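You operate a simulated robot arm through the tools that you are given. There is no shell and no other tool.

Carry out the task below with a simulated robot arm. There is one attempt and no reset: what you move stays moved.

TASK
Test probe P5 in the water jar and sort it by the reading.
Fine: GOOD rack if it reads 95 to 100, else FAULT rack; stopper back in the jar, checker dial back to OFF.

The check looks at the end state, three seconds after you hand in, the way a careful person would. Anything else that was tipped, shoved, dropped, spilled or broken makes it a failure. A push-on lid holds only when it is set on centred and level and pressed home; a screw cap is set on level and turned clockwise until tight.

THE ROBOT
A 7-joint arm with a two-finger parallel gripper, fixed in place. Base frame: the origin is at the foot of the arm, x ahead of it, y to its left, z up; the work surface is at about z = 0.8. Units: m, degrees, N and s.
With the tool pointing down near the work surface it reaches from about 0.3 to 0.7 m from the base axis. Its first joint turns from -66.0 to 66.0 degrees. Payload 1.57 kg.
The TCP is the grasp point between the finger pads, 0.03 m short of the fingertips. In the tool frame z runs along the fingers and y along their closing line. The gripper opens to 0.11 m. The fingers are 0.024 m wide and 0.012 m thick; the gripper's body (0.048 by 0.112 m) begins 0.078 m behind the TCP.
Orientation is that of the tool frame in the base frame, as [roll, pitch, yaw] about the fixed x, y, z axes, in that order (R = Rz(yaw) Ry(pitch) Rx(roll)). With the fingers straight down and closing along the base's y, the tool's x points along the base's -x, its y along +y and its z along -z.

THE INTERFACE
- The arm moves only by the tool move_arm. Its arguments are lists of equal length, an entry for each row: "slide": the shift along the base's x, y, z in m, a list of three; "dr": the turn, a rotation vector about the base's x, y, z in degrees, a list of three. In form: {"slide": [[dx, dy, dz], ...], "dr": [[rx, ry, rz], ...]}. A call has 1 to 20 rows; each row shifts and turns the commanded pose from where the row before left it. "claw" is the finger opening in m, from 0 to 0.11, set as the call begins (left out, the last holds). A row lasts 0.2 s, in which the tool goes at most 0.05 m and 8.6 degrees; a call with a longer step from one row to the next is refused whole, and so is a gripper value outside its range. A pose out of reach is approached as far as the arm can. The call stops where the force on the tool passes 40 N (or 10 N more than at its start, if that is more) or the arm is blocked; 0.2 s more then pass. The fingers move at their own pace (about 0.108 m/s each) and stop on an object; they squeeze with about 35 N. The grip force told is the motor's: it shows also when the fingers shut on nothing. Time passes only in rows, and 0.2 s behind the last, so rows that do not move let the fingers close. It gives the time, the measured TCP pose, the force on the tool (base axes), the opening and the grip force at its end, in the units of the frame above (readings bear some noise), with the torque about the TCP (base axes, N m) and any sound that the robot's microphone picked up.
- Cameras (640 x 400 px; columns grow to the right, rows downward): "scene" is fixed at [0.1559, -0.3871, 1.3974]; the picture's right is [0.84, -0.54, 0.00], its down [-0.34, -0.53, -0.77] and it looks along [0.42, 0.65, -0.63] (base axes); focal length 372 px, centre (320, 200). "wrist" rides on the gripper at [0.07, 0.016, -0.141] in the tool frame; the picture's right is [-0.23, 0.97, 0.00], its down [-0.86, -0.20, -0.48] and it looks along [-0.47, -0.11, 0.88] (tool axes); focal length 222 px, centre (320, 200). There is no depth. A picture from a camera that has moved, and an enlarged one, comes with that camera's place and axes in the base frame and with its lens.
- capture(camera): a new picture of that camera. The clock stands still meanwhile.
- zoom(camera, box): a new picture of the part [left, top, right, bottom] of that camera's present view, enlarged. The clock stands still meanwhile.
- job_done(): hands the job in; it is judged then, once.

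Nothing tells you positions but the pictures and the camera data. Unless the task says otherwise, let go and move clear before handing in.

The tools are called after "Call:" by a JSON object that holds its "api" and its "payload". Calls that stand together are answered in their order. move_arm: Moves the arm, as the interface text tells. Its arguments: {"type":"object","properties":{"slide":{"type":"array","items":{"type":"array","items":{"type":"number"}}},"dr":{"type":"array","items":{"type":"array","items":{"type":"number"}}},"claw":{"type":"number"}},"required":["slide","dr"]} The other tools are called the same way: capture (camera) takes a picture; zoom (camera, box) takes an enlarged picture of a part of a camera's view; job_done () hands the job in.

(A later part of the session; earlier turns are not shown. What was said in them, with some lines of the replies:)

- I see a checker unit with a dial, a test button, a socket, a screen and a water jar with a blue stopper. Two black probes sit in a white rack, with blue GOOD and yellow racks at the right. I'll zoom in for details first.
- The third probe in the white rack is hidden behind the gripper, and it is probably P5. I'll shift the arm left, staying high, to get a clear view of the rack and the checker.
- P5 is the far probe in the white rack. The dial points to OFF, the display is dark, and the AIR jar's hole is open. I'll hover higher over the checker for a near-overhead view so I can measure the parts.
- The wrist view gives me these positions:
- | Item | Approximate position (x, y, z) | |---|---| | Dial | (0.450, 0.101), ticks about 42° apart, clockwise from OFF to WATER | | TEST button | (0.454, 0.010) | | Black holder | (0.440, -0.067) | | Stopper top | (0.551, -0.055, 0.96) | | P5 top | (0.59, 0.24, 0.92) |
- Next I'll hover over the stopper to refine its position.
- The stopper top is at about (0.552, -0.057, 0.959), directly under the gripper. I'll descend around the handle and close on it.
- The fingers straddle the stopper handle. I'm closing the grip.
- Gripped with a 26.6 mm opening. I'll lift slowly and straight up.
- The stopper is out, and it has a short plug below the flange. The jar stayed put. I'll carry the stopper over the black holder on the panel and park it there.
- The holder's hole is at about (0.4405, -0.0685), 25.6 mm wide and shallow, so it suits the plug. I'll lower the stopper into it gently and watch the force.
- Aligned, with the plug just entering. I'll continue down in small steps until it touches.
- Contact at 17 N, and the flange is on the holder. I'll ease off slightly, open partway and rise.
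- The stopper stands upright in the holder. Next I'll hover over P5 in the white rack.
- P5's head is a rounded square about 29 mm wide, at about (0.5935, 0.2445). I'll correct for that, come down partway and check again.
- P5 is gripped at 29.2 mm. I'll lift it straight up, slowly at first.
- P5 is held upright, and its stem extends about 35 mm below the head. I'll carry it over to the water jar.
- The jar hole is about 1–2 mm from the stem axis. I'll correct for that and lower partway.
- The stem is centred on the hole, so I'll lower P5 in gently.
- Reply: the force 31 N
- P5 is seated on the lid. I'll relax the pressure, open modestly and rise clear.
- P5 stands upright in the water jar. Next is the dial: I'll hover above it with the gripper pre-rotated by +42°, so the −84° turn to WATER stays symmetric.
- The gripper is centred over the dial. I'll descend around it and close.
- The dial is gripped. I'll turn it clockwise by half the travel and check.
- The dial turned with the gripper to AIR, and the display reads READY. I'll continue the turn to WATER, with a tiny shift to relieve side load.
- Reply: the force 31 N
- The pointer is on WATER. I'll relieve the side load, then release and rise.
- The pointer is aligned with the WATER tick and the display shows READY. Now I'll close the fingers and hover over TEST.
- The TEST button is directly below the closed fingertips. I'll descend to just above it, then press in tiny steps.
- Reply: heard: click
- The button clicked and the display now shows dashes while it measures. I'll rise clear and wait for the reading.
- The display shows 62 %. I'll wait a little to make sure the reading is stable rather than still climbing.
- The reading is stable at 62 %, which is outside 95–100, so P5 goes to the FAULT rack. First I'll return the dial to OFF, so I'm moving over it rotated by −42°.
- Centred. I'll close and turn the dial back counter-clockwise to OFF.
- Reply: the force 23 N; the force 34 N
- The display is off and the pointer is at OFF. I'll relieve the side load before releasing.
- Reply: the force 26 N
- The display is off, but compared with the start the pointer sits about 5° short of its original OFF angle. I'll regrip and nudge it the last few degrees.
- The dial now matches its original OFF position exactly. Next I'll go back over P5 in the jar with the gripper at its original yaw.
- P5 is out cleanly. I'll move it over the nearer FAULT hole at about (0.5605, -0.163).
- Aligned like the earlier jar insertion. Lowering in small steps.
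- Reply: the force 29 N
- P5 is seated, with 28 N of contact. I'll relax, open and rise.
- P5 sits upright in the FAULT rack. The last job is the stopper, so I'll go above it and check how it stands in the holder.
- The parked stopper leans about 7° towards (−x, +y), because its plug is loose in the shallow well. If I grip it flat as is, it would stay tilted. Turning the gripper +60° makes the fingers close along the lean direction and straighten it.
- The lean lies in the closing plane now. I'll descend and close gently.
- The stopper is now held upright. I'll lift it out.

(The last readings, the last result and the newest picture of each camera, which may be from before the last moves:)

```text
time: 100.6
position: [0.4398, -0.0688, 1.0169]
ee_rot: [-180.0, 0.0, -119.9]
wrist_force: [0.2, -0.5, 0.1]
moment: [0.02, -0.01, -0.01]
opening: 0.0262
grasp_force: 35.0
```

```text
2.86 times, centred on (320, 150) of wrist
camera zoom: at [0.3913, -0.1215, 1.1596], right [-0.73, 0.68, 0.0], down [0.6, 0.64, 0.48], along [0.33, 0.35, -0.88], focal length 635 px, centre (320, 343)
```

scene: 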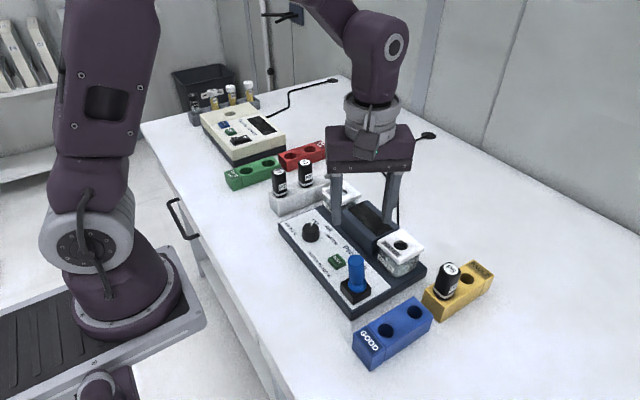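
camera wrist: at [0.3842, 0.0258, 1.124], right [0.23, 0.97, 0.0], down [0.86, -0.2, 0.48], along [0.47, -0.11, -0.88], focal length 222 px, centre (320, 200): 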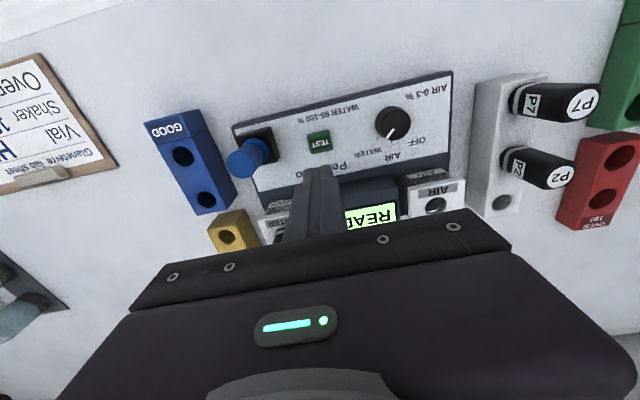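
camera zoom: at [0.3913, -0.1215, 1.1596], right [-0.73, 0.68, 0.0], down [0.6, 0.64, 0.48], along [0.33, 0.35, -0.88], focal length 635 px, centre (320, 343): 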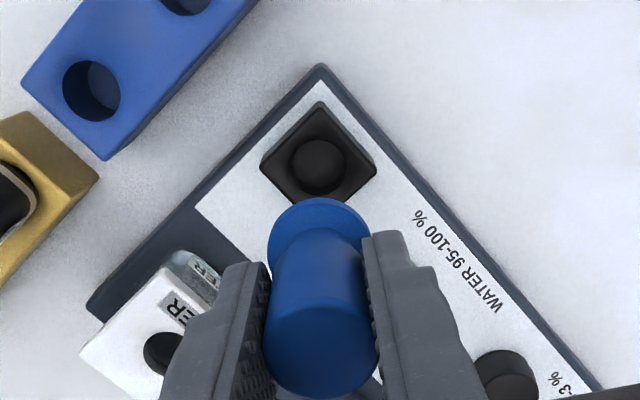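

The stopper is out and upright. I'll carry it to the water jar, turn back to the original yaw, then check tilt and centring in both views.

Call:
{"api": "move_arm", "payload": {"slide": [[0.014, 0.0015, 0.002], [0.014, 0.0015, 0.002], [0.014, 0.0015, 0.002], [0.014, 0.0015, 0], [0.014, 0.0015, 0], [0.014, 0.0015, 0], [0.014, 0.0015, 0], [0.014, 0.0015, 0], [0, 0, 0]], "dr": [[0, 0, -7.5], [0, 0, -7.5], [0, 0, -7.5], [0, 0, -7.5], [0, 0, -7.5], [0, 0, -7.5], [0, 0, -7.5], [0, 0, -7.5], [0, 0, 0]]}}

Call:
{"api": "zoom", "payload": {"camera": "scene", "box": [340, 130, 460, 280]}}

Call:
{"api": "zoom", "payload": {"camera": "wrist", "box": [240, 60, 400, 240]}}

Call:
{"api": "zoom", "payload": {"camera": "scene", "box": [370, 160, 430, 230]}}

```text
time: 102.6
position: [0.5528, -0.0556, 1.0255]
ee_rot: [-180.0, 0.0, 179.9]
wrist_force: [0.5, -0.1, 0.5]
moment: [0.01, -0.01, 0.02]
opening: 0.0261
grasp_force: 34.8
```

```text
2.67 times, centred on (400, 205) of scene
camera zoom: at [0.1559, -0.3871, 1.3974], right [0.84, -0.54, 0.0], down [-0.34, -0.53, -0.77], along [0.42, 0.65, -0.63], focal length 991 px, centre (107, 187)
```

zoom: 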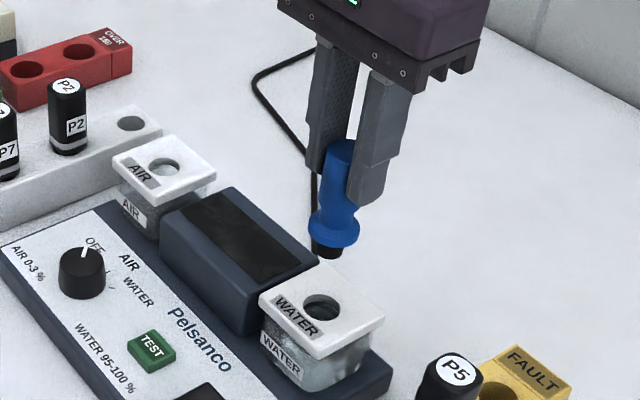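

```text
2.22 times, centred on (320, 150) of wrist
camera zoom: at [0.4826, -0.0402, 1.167], right [0.23, 0.97, 0.0], down [0.85, -0.2, 0.48], along [0.47, -0.11, -0.88], focal length 494 px, centre (320, 311)
```

zoom: 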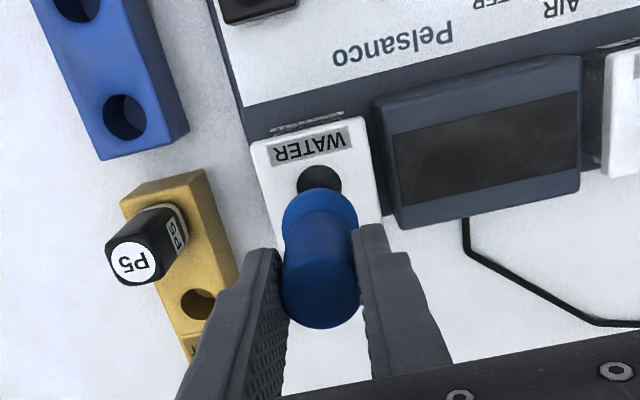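

```text
5.71 times, centred on (400, 195) of scene
camera zoom: at [0.1559, -0.3871, 1.3974], right [0.84, -0.54, 0.0], down [-0.34, -0.53, -0.77], along [0.42, 0.65, -0.63], focal length 2124 px, centre (-137, 229)
```

zoom: 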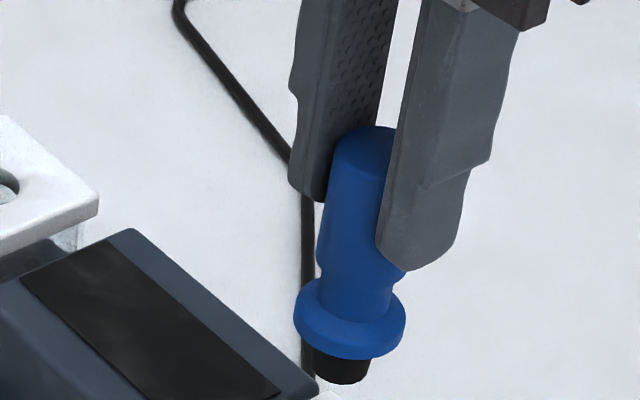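

The stopper looks lower in the fingers than before, so it may have slipped. I'll check whether it is still creeping before going on.

Call:
{"api": "move_arm", "payload": {"slide": [[0, 0, 0], [0, 0, 0]], "dr": [[0, 0, 0], [0, 0, 0]]}}

Call:
{"api": "zoom", "payload": {"camera": "wrist", "box": [240, 60, 400, 240]}}

Call:
{"api": "zoom", "payload": {"camera": "scene", "box": [360, 140, 440, 260]}}

```text
time: 103.2
position: [0.5524, -0.0559, 1.0251]
ee_rot: [179.9, 0.0, -180.0]
wrist_force: [-0.3, 1.0, 0.5]
moment: [0.03, 0.01, 0.0]
opening: 0.0263
grasp_force: 35.0
```

```text
2.22 times, centred on (320, 150) of wrist
camera zoom: at [0.4825, -0.0403, 1.167], right [0.23, 0.97, 0.0], down [0.86, -0.2, 0.48], along [0.47, -0.11, -0.88], focal length 494 px, centre (320, 311)
```

zoom: 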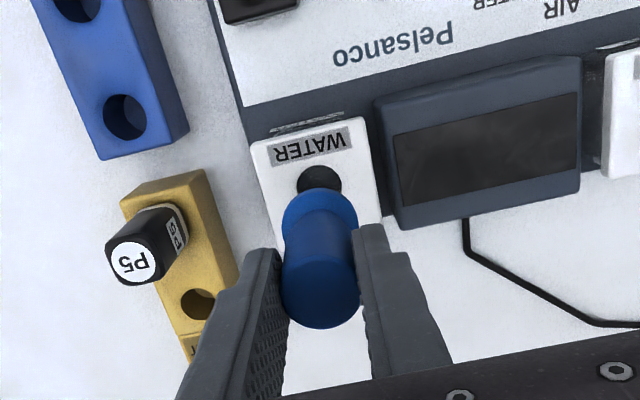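

```text
3.33 times, centred on (400, 200) of scene
camera zoom: at [0.1559, -0.3871, 1.3974], right [0.84, -0.54, 0.0], down [-0.34, -0.53, -0.77], along [0.42, 0.65, -0.63], focal length 1239 px, centre (53, 200)
```

zoom: 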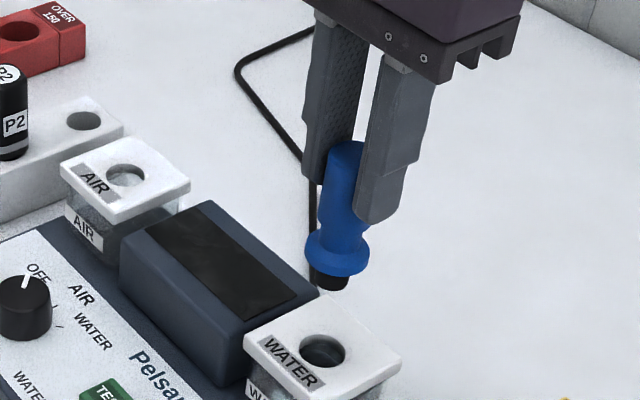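

It's stable now: it is gripped about 16 mm nearer its top but still close to vertical. I'll lower slowly towards the jar and check how the plug lines up with the hole.

Call:
{"api": "move_arm", "payload": {"slide": [[0, 0, -0.006], [0, 0, -0.008], [0, 0, -0.008], [0, 0, -0.006], [0, 0, -0.004], [0, 0, 0]], "dr": [[0, 0, 0], [0, 0, 0], [0, 0, 0], [0, 0, 0], [0, 0, 0], [0, 0, 0]]}}

Call:
{"api": "zoom", "payload": {"camera": "wrist", "box": [270, 90, 370, 210]}}

Call:
{"api": "zoom", "payload": {"camera": "scene", "box": [365, 175, 435, 265]}}

```text
time: 104.6
position: [0.5522, -0.056, 0.9902]
ee_rot: [-180.0, 0.0, 179.9]
wrist_force: [-0.4, 0.3, -0.3]
moment: [0.02, 0.03, 0.0]
opening: 0.026
grasp_force: 35.1
```

```text
3.33 times, centred on (320, 150) of wrist
camera zoom: at [0.4816, -0.0403, 1.1329], right [0.23, 0.97, 0.0], down [0.86, -0.2, 0.48], along [0.47, -0.11, -0.88], focal length 740 px, centre (320, 367)
```

zoom: 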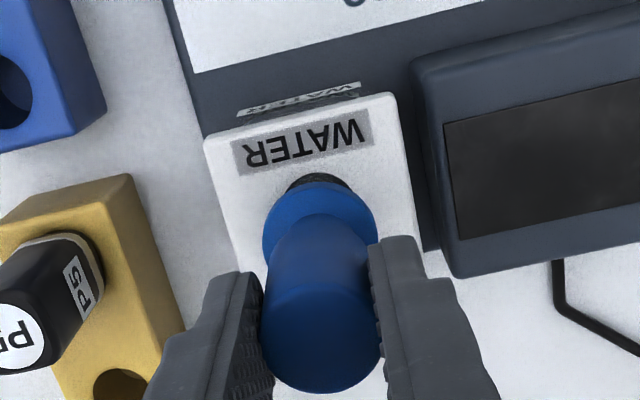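

```text
4.44 times, centred on (400, 220) of scene
camera zoom: at [0.1559, -0.3871, 1.3974], right [0.84, -0.54, 0.0], down [-0.34, -0.53, -0.77], along [0.42, 0.65, -0.63], focal length 1652 px, centre (-36, 111)
```

zoom: 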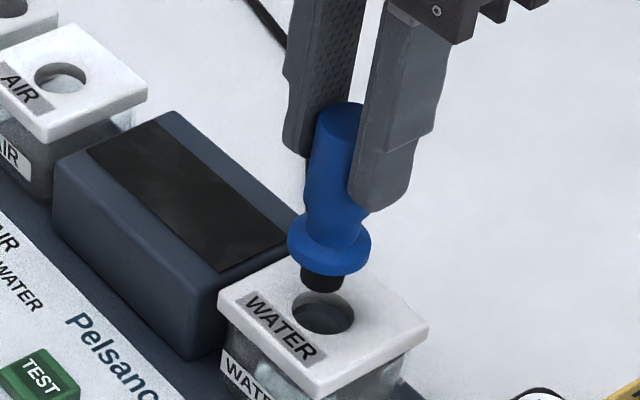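

The plug sits about 3–4 mm to −x of the hole, because the stopper is gripped off-centre along the finger width. I'll shift +x and check again.

Call:
{"api": "move_arm", "payload": {"slide": [[0.002, 0, 0], [0.0015, 0, -0.003], [0, 0, -0.004], [0, 0, 0]], "dr": [[0, 0, 0], [0, 0, 0], [0, 0, 0], [0, 0, 0]]}}

Call:
{"api": "zoom", "payload": {"camera": "wrist", "box": [270, 90, 370, 210]}}

Call:
{"api": "zoom", "payload": {"camera": "scene", "box": [375, 205, 425, 265]}}

```text
time: 105.6
position: [0.555, -0.055, 0.9845]
ee_rot: [-180.0, -0.1, -180.0]
wrist_force: [0.2, 0.4, -0.4]
moment: [-0.04, -0.04, -0.03]
opening: 0.0261
grasp_force: 35.0
```

```text
3.33 times, centred on (320, 150) of wrist
camera zoom: at [0.4851, -0.0401, 1.1261], right [0.23, 0.97, 0.0], down [0.86, -0.2, 0.48], along [0.47, -0.11, -0.88], focal length 740 px, centre (320, 367)
```

zoom: 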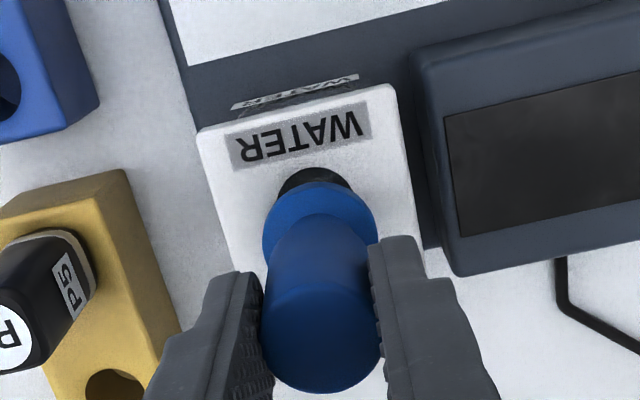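

```text
6.67 times, centred on (400, 235) of scene
camera zoom: at [0.1559, -0.3871, 1.3974], right [0.84, -0.54, 0.0], down [-0.34, -0.53, -0.77], along [0.42, 0.65, -0.63], focal length 2478 px, centre (-213, -33)
```

zoom: 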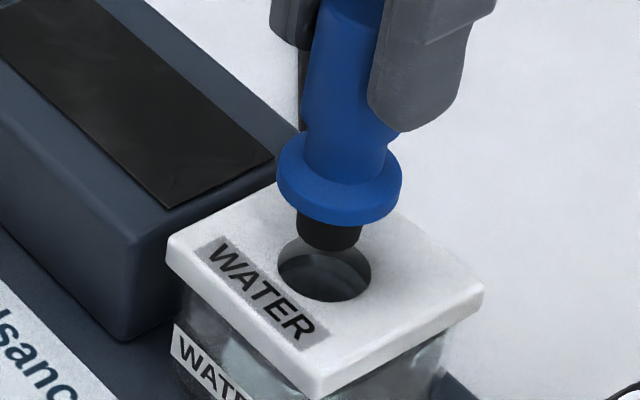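

Call:
{"api": "move_arm", "payload": {"slide": [[0.0003, -0.0012, -0.003], [0, 0, -0.003], [0, 0, 0]], "dr": [[0, 0, 0], [0, 0, 0], [0, 0, 0]]}}

Call:
{"api": "zoom", "payload": {"camera": "wrist", "box": [290, 110, 350, 170]}}

Call:
{"api": "zoom", "payload": {"camera": "scene", "box": [375, 205, 425, 265]}}

```text
time: 106.4
position: [0.5557, -0.0567, 0.9783]
ee_rot: [-179.9, 0.0, -180.0]
wrist_force: [-0.6, -0.6, 1.3]
moment: [-0.01, 0.01, -0.03]
opening: 0.0261
grasp_force: 34.9
```

```text
6.67 times, centred on (320, 140) of wrist
camera zoom: at [0.4859, -0.0415, 1.1205], right [0.23, 0.97, 0.0], down [0.86, -0.2, 0.48], along [0.47, -0.11, -0.88], focal length 1481 px, centre (320, 600)
```

zoom: 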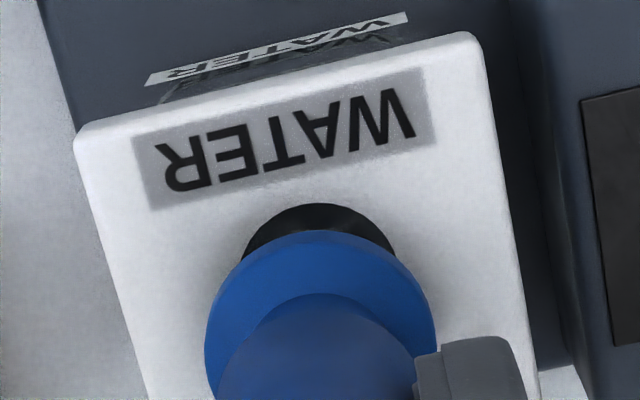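

```text
6.67 times, centred on (400, 235) of scene
camera zoom: at [0.1559, -0.3871, 1.3974], right [0.84, -0.54, 0.0], down [-0.34, -0.53, -0.77], along [0.42, 0.65, -0.63], focal length 2478 px, centre (-213, -33)
```

zoom: 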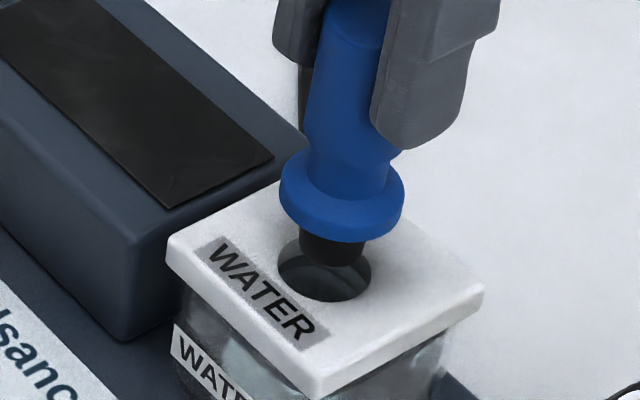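

The flange and hole are aligned within about 1 mm in both views. Lowering into the jar.

Call:
{"api": "move_arm", "payload": {"slide": [[-0.0005, 0, -0.004], [0, 0, -0.004], [0, 0, -0.004], [0, 0, -0.003], [0, 0, 0]], "dr": [[0, 0, 0], [0, 0, 0], [0, 0, 0], [0, 0, 0], [0, 0, 0]]}}

Call:
{"api": "zoom", "payload": {"camera": "wrist", "box": [290, 110, 350, 170]}}

Call:
{"api": "zoom", "payload": {"camera": "scene", "box": [375, 205, 425, 265]}}

```text
time: 107.6
position: [0.5551, -0.0584, 0.9631]
ee_rot: [-180.0, 0.0, 180.0]
wrist_force: [-0.1, 0.0, 1.0]
moment: [-0.02, 0.02, 0.0]
opening: 0.0261
grasp_force: 34.6
```

```text
6.67 times, centred on (320, 140) of wrist
camera zoom: at [0.4853, -0.0415, 1.1058], right [0.23, 0.97, 0.0], down [0.86, -0.2, 0.48], along [0.47, -0.11, -0.88], focal length 1481 px, centre (320, 600)
```

zoom: 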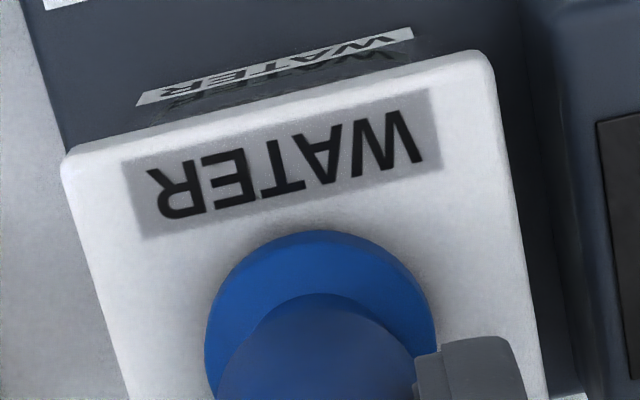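

```text
6.67 times, centred on (400, 235) of scene
camera zoom: at [0.1559, -0.3871, 1.3974], right [0.84, -0.54, 0.0], down [-0.34, -0.53, -0.77], along [0.42, 0.65, -0.63], focal length 2478 px, centre (-213, -33)
```

zoom: 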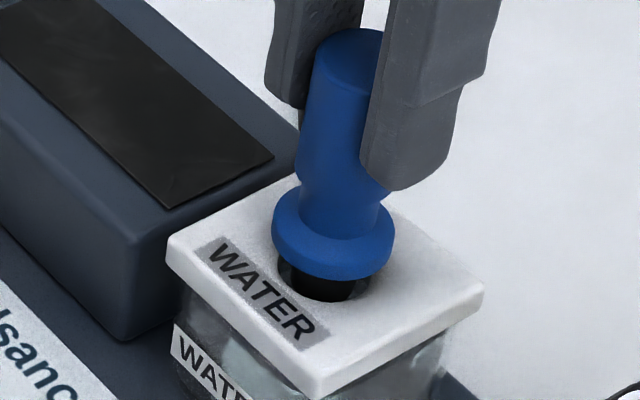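

The plug is entering the hole. Continuing down in small steps until it touches.

Call:
{"api": "move_arm", "payload": {"slide": [[0, 0.0004, -0.003], [0, 0, -0.003], [0, 0, -0.002], [0, 0, 0]], "dr": [[0, 0, 0], [0, 0, 0], [0, 0, 0], [0, 0, 0]]}}

Call:
{"api": "zoom", "payload": {"camera": "scene", "box": [375, 205, 425, 265]}}

```text
time: 108.6
position: [0.5547, -0.0567, 0.9562]
ee_rot: [179.9, 0.0, 180.0]
wrist_force: [0.6, 0.0, 0.0]
moment: [0.02, 0.01, -0.01]
opening: 0.0261
grasp_force: 35.2
```

```text
6.67 times, centred on (400, 235) of scene
camera zoom: at [0.1559, -0.3871, 1.3974], right [0.84, -0.54, 0.0], down [-0.34, -0.53, -0.77], along [0.42, 0.65, -0.63], focal length 2478 px, centre (-213, -33)
```

zoom: 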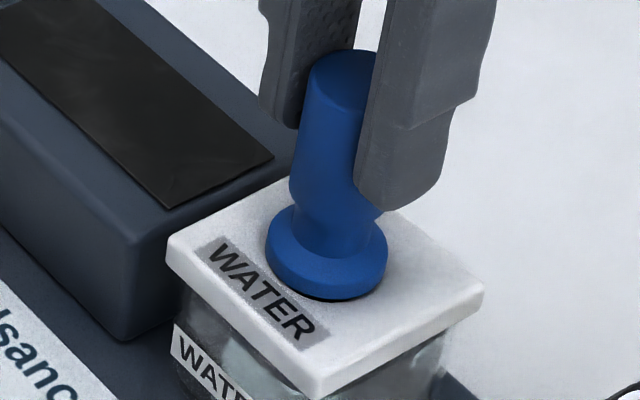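

Call:
{"api": "move_arm", "payload": {"slide": [[0, 0, -0.0015], [0, 0, -0.0015], [0, 0, -0.001], [0, 0, 0]], "dr": [[0, 0, 0], [0, 0, 0], [0, 0, 0], [0, 0, 0]]}}

Call:
{"api": "zoom", "payload": {"camera": "scene", "box": [375, 205, 425, 265]}}

```text
time: 109.2
position: [0.554, -0.0565, 0.9544]
ee_rot: [179.9, 0.1, -179.9]
wrist_force: [-7.0, 1.7, 10.9]
moment: [0.2, 0.35, 0.03]
opening: 0.0261
grasp_force: 34.7
stopped in row 3: the force on the tool passed its limit at 43 N (the readings are from after the stop); the commanded pose is now the measured one
```

```text
6.67 times, centred on (400, 235) of scene
camera zoom: at [0.1555, -0.387, 1.3974], right [0.84, -0.54, 0.0], down [-0.34, -0.53, -0.77], along [0.42, 0.65, -0.63], focal length 2478 px, centre (-213, -33)
```

zoom: 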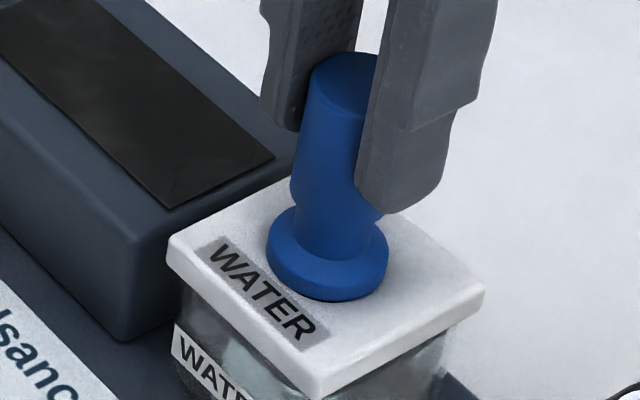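

The flange is flush on the lid and the plug is pressed home. I'll release and rise.

Call:
{"api": "move_arm", "payload": {"slide": [[0, 0, 0.0005], [0, 0, 0], [0, 0, 0.005], [0, 0, 0.015], [0, 0, 0.03], [0, 0, 0.04], [0, 0, 0.03], [0, 0, 0]], "dr": [[0, 0, 0], [0, 0, 0], [0, 0, 0], [0, 0, 0], [0, 0, 0], [0, 0, 0], [0, 0, 0], [0, 0, 0]], "claw": 0.055}}

Call:
{"api": "zoom", "payload": {"camera": "scene", "box": [340, 190, 440, 280]}}

Call:
{"api": "zoom", "payload": {"camera": "wrist", "box": [240, 60, 400, 220]}}

Call:
{"api": "capture", "payload": {"camera": "scene"}}

```text
time: 111.0
position: [0.5551, -0.0559, 1.0764]
ee_rot: [180.0, 0.1, -180.0]
wrist_force: [0.8, -0.3, -0.1]
moment: [0.0, 0.0, -0.01]
opening: 0.0549
grasp_force: 0.1
```

```text
4.44 times, centred on (390, 235) of scene
camera zoom: at [0.1559, -0.3871, 1.3974], right [0.84, -0.54, 0.0], down [-0.34, -0.53, -0.77], along [0.42, 0.65, -0.63], focal length 1652 px, centre (9, 44)
```

zoom: 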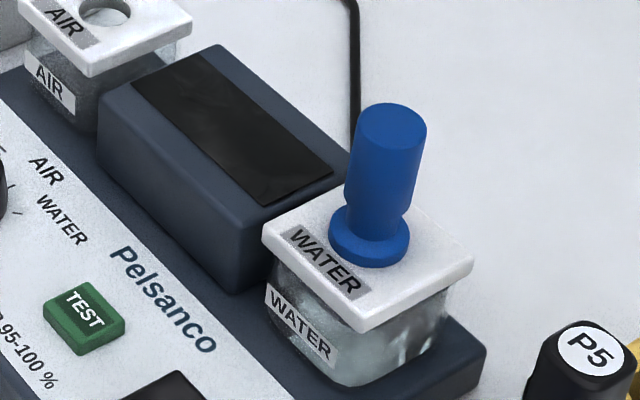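

```text
2.50 times, centred on (320, 140) of wrist
camera zoom: at [0.4851, -0.0406, 1.2189], right [0.23, 0.97, 0.0], down [0.85, -0.2, 0.48], along [0.47, -0.11, -0.88], focal length 555 px, centre (320, 350)
```

zoom: 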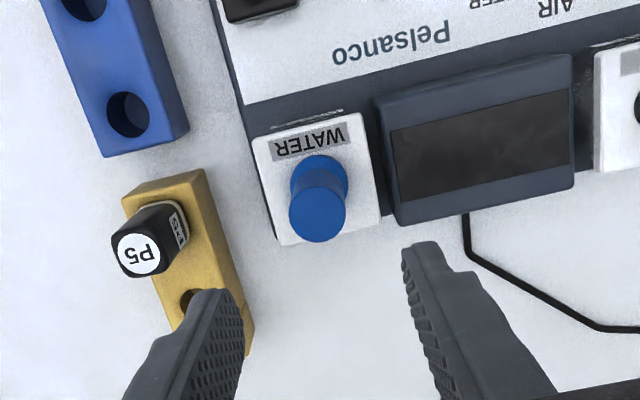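

```text
taken
```

scene: 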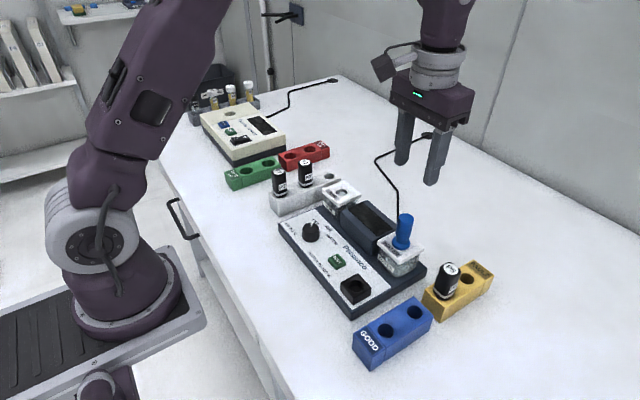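

The stopper looks just as it did at the start, P5 is in FAULT, the dial is at OFF and the racks haven't moved. I'll move the arm well clear and take a last look.

Call:
{"api": "move_arm", "payload": {"slide": [[0, 0, 0.02], [0, 0, 0.02], [-0.02, 0.01, 0.01], [-0.03, 0.01, 0], [-0.03, 0.01, 0], [-0.03, 0.01, 0], [0, 0, 0]], "dr": [[0, 0, 0], [0, 0, 0], [0, 0, 0], [0, 0, 0], [0, 0, 0], [0, 0, 0], [0, 0, 0]]}}

Call:
{"api": "zoom", "payload": {"camera": "scene", "box": [270, 190, 500, 360]}}

Call:
{"api": "zoom", "payload": {"camera": "scene", "box": [290, 205, 370, 265]}}

```text
time: 112.7
position: [0.4461, -0.0161, 1.1253]
ee_rot: [-180.0, 0.1, 180.0]
wrist_force: [0.0, -0.2, -0.1]
moment: [0.02, 0.0, 0.01]
opening: 0.0549
grasp_force: 0.2
```

```text
2.35 times, centred on (385, 275) of scene
camera zoom: at [0.1559, -0.3871, 1.3974], right [0.84, -0.54, 0.0], down [-0.34, -0.53, -0.77], along [0.42, 0.65, -0.63], focal length 874 px, centre (167, 24)
```

zoom: 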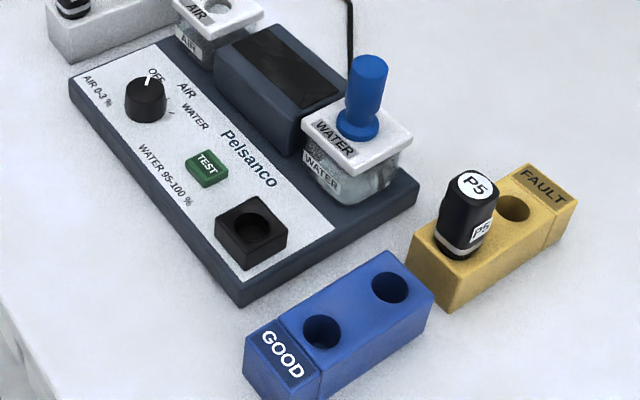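

```text
6.67 times, centred on (330, 235) of scene
camera zoom: at [0.1559, -0.3871, 1.3974], right [0.84, -0.54, 0.0], down [-0.34, -0.53, -0.77], along [0.42, 0.65, -0.63], focal length 2478 px, centre (253, -33)
```

zoom: 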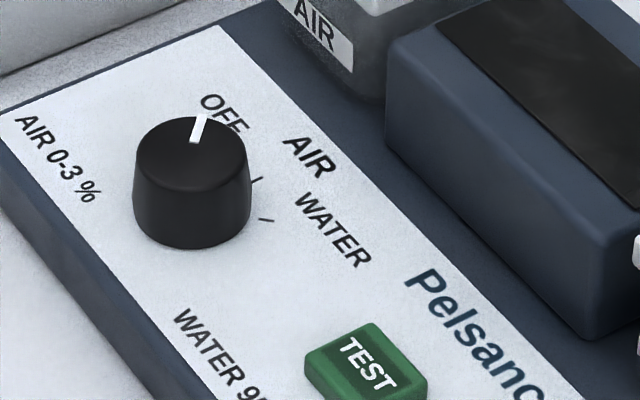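

The last pictures show P5 (which read 62 %) seated in the FAULT rack, the stopper back in the water jar, the dial at OFF and the display dark. The arm is clear, so I'm handing in.

Call:
{"api": "job_done", "payload": {}}

```text
The job is handed in.
```

P5 read 62 % in the water jar, outside the 95–100 range, so I put it in the FAULT rack and handed the job in.

- **Reading:** with the dial on WATER, I pressed TEST once. The display went to 62 % and still read 62 % two seconds later.
- **Stopper:** it is back in the water jar with its flange flush on the lid, and it looks the same as in the first pictures. During the test I parked it in the black holder on the checker, where it leaned a little. It also slipped about 16 mm in the gripper on the way back.
- **Dial:** it is back at OFF and the display is dark. My first turn left the pointer about 5° short, so I gripped it again and matched it to its starting position.
- **Everything else:** in the last pictures I saw nothing tipped or moved, and no sign of a spill. The arm was clear before I handed in.
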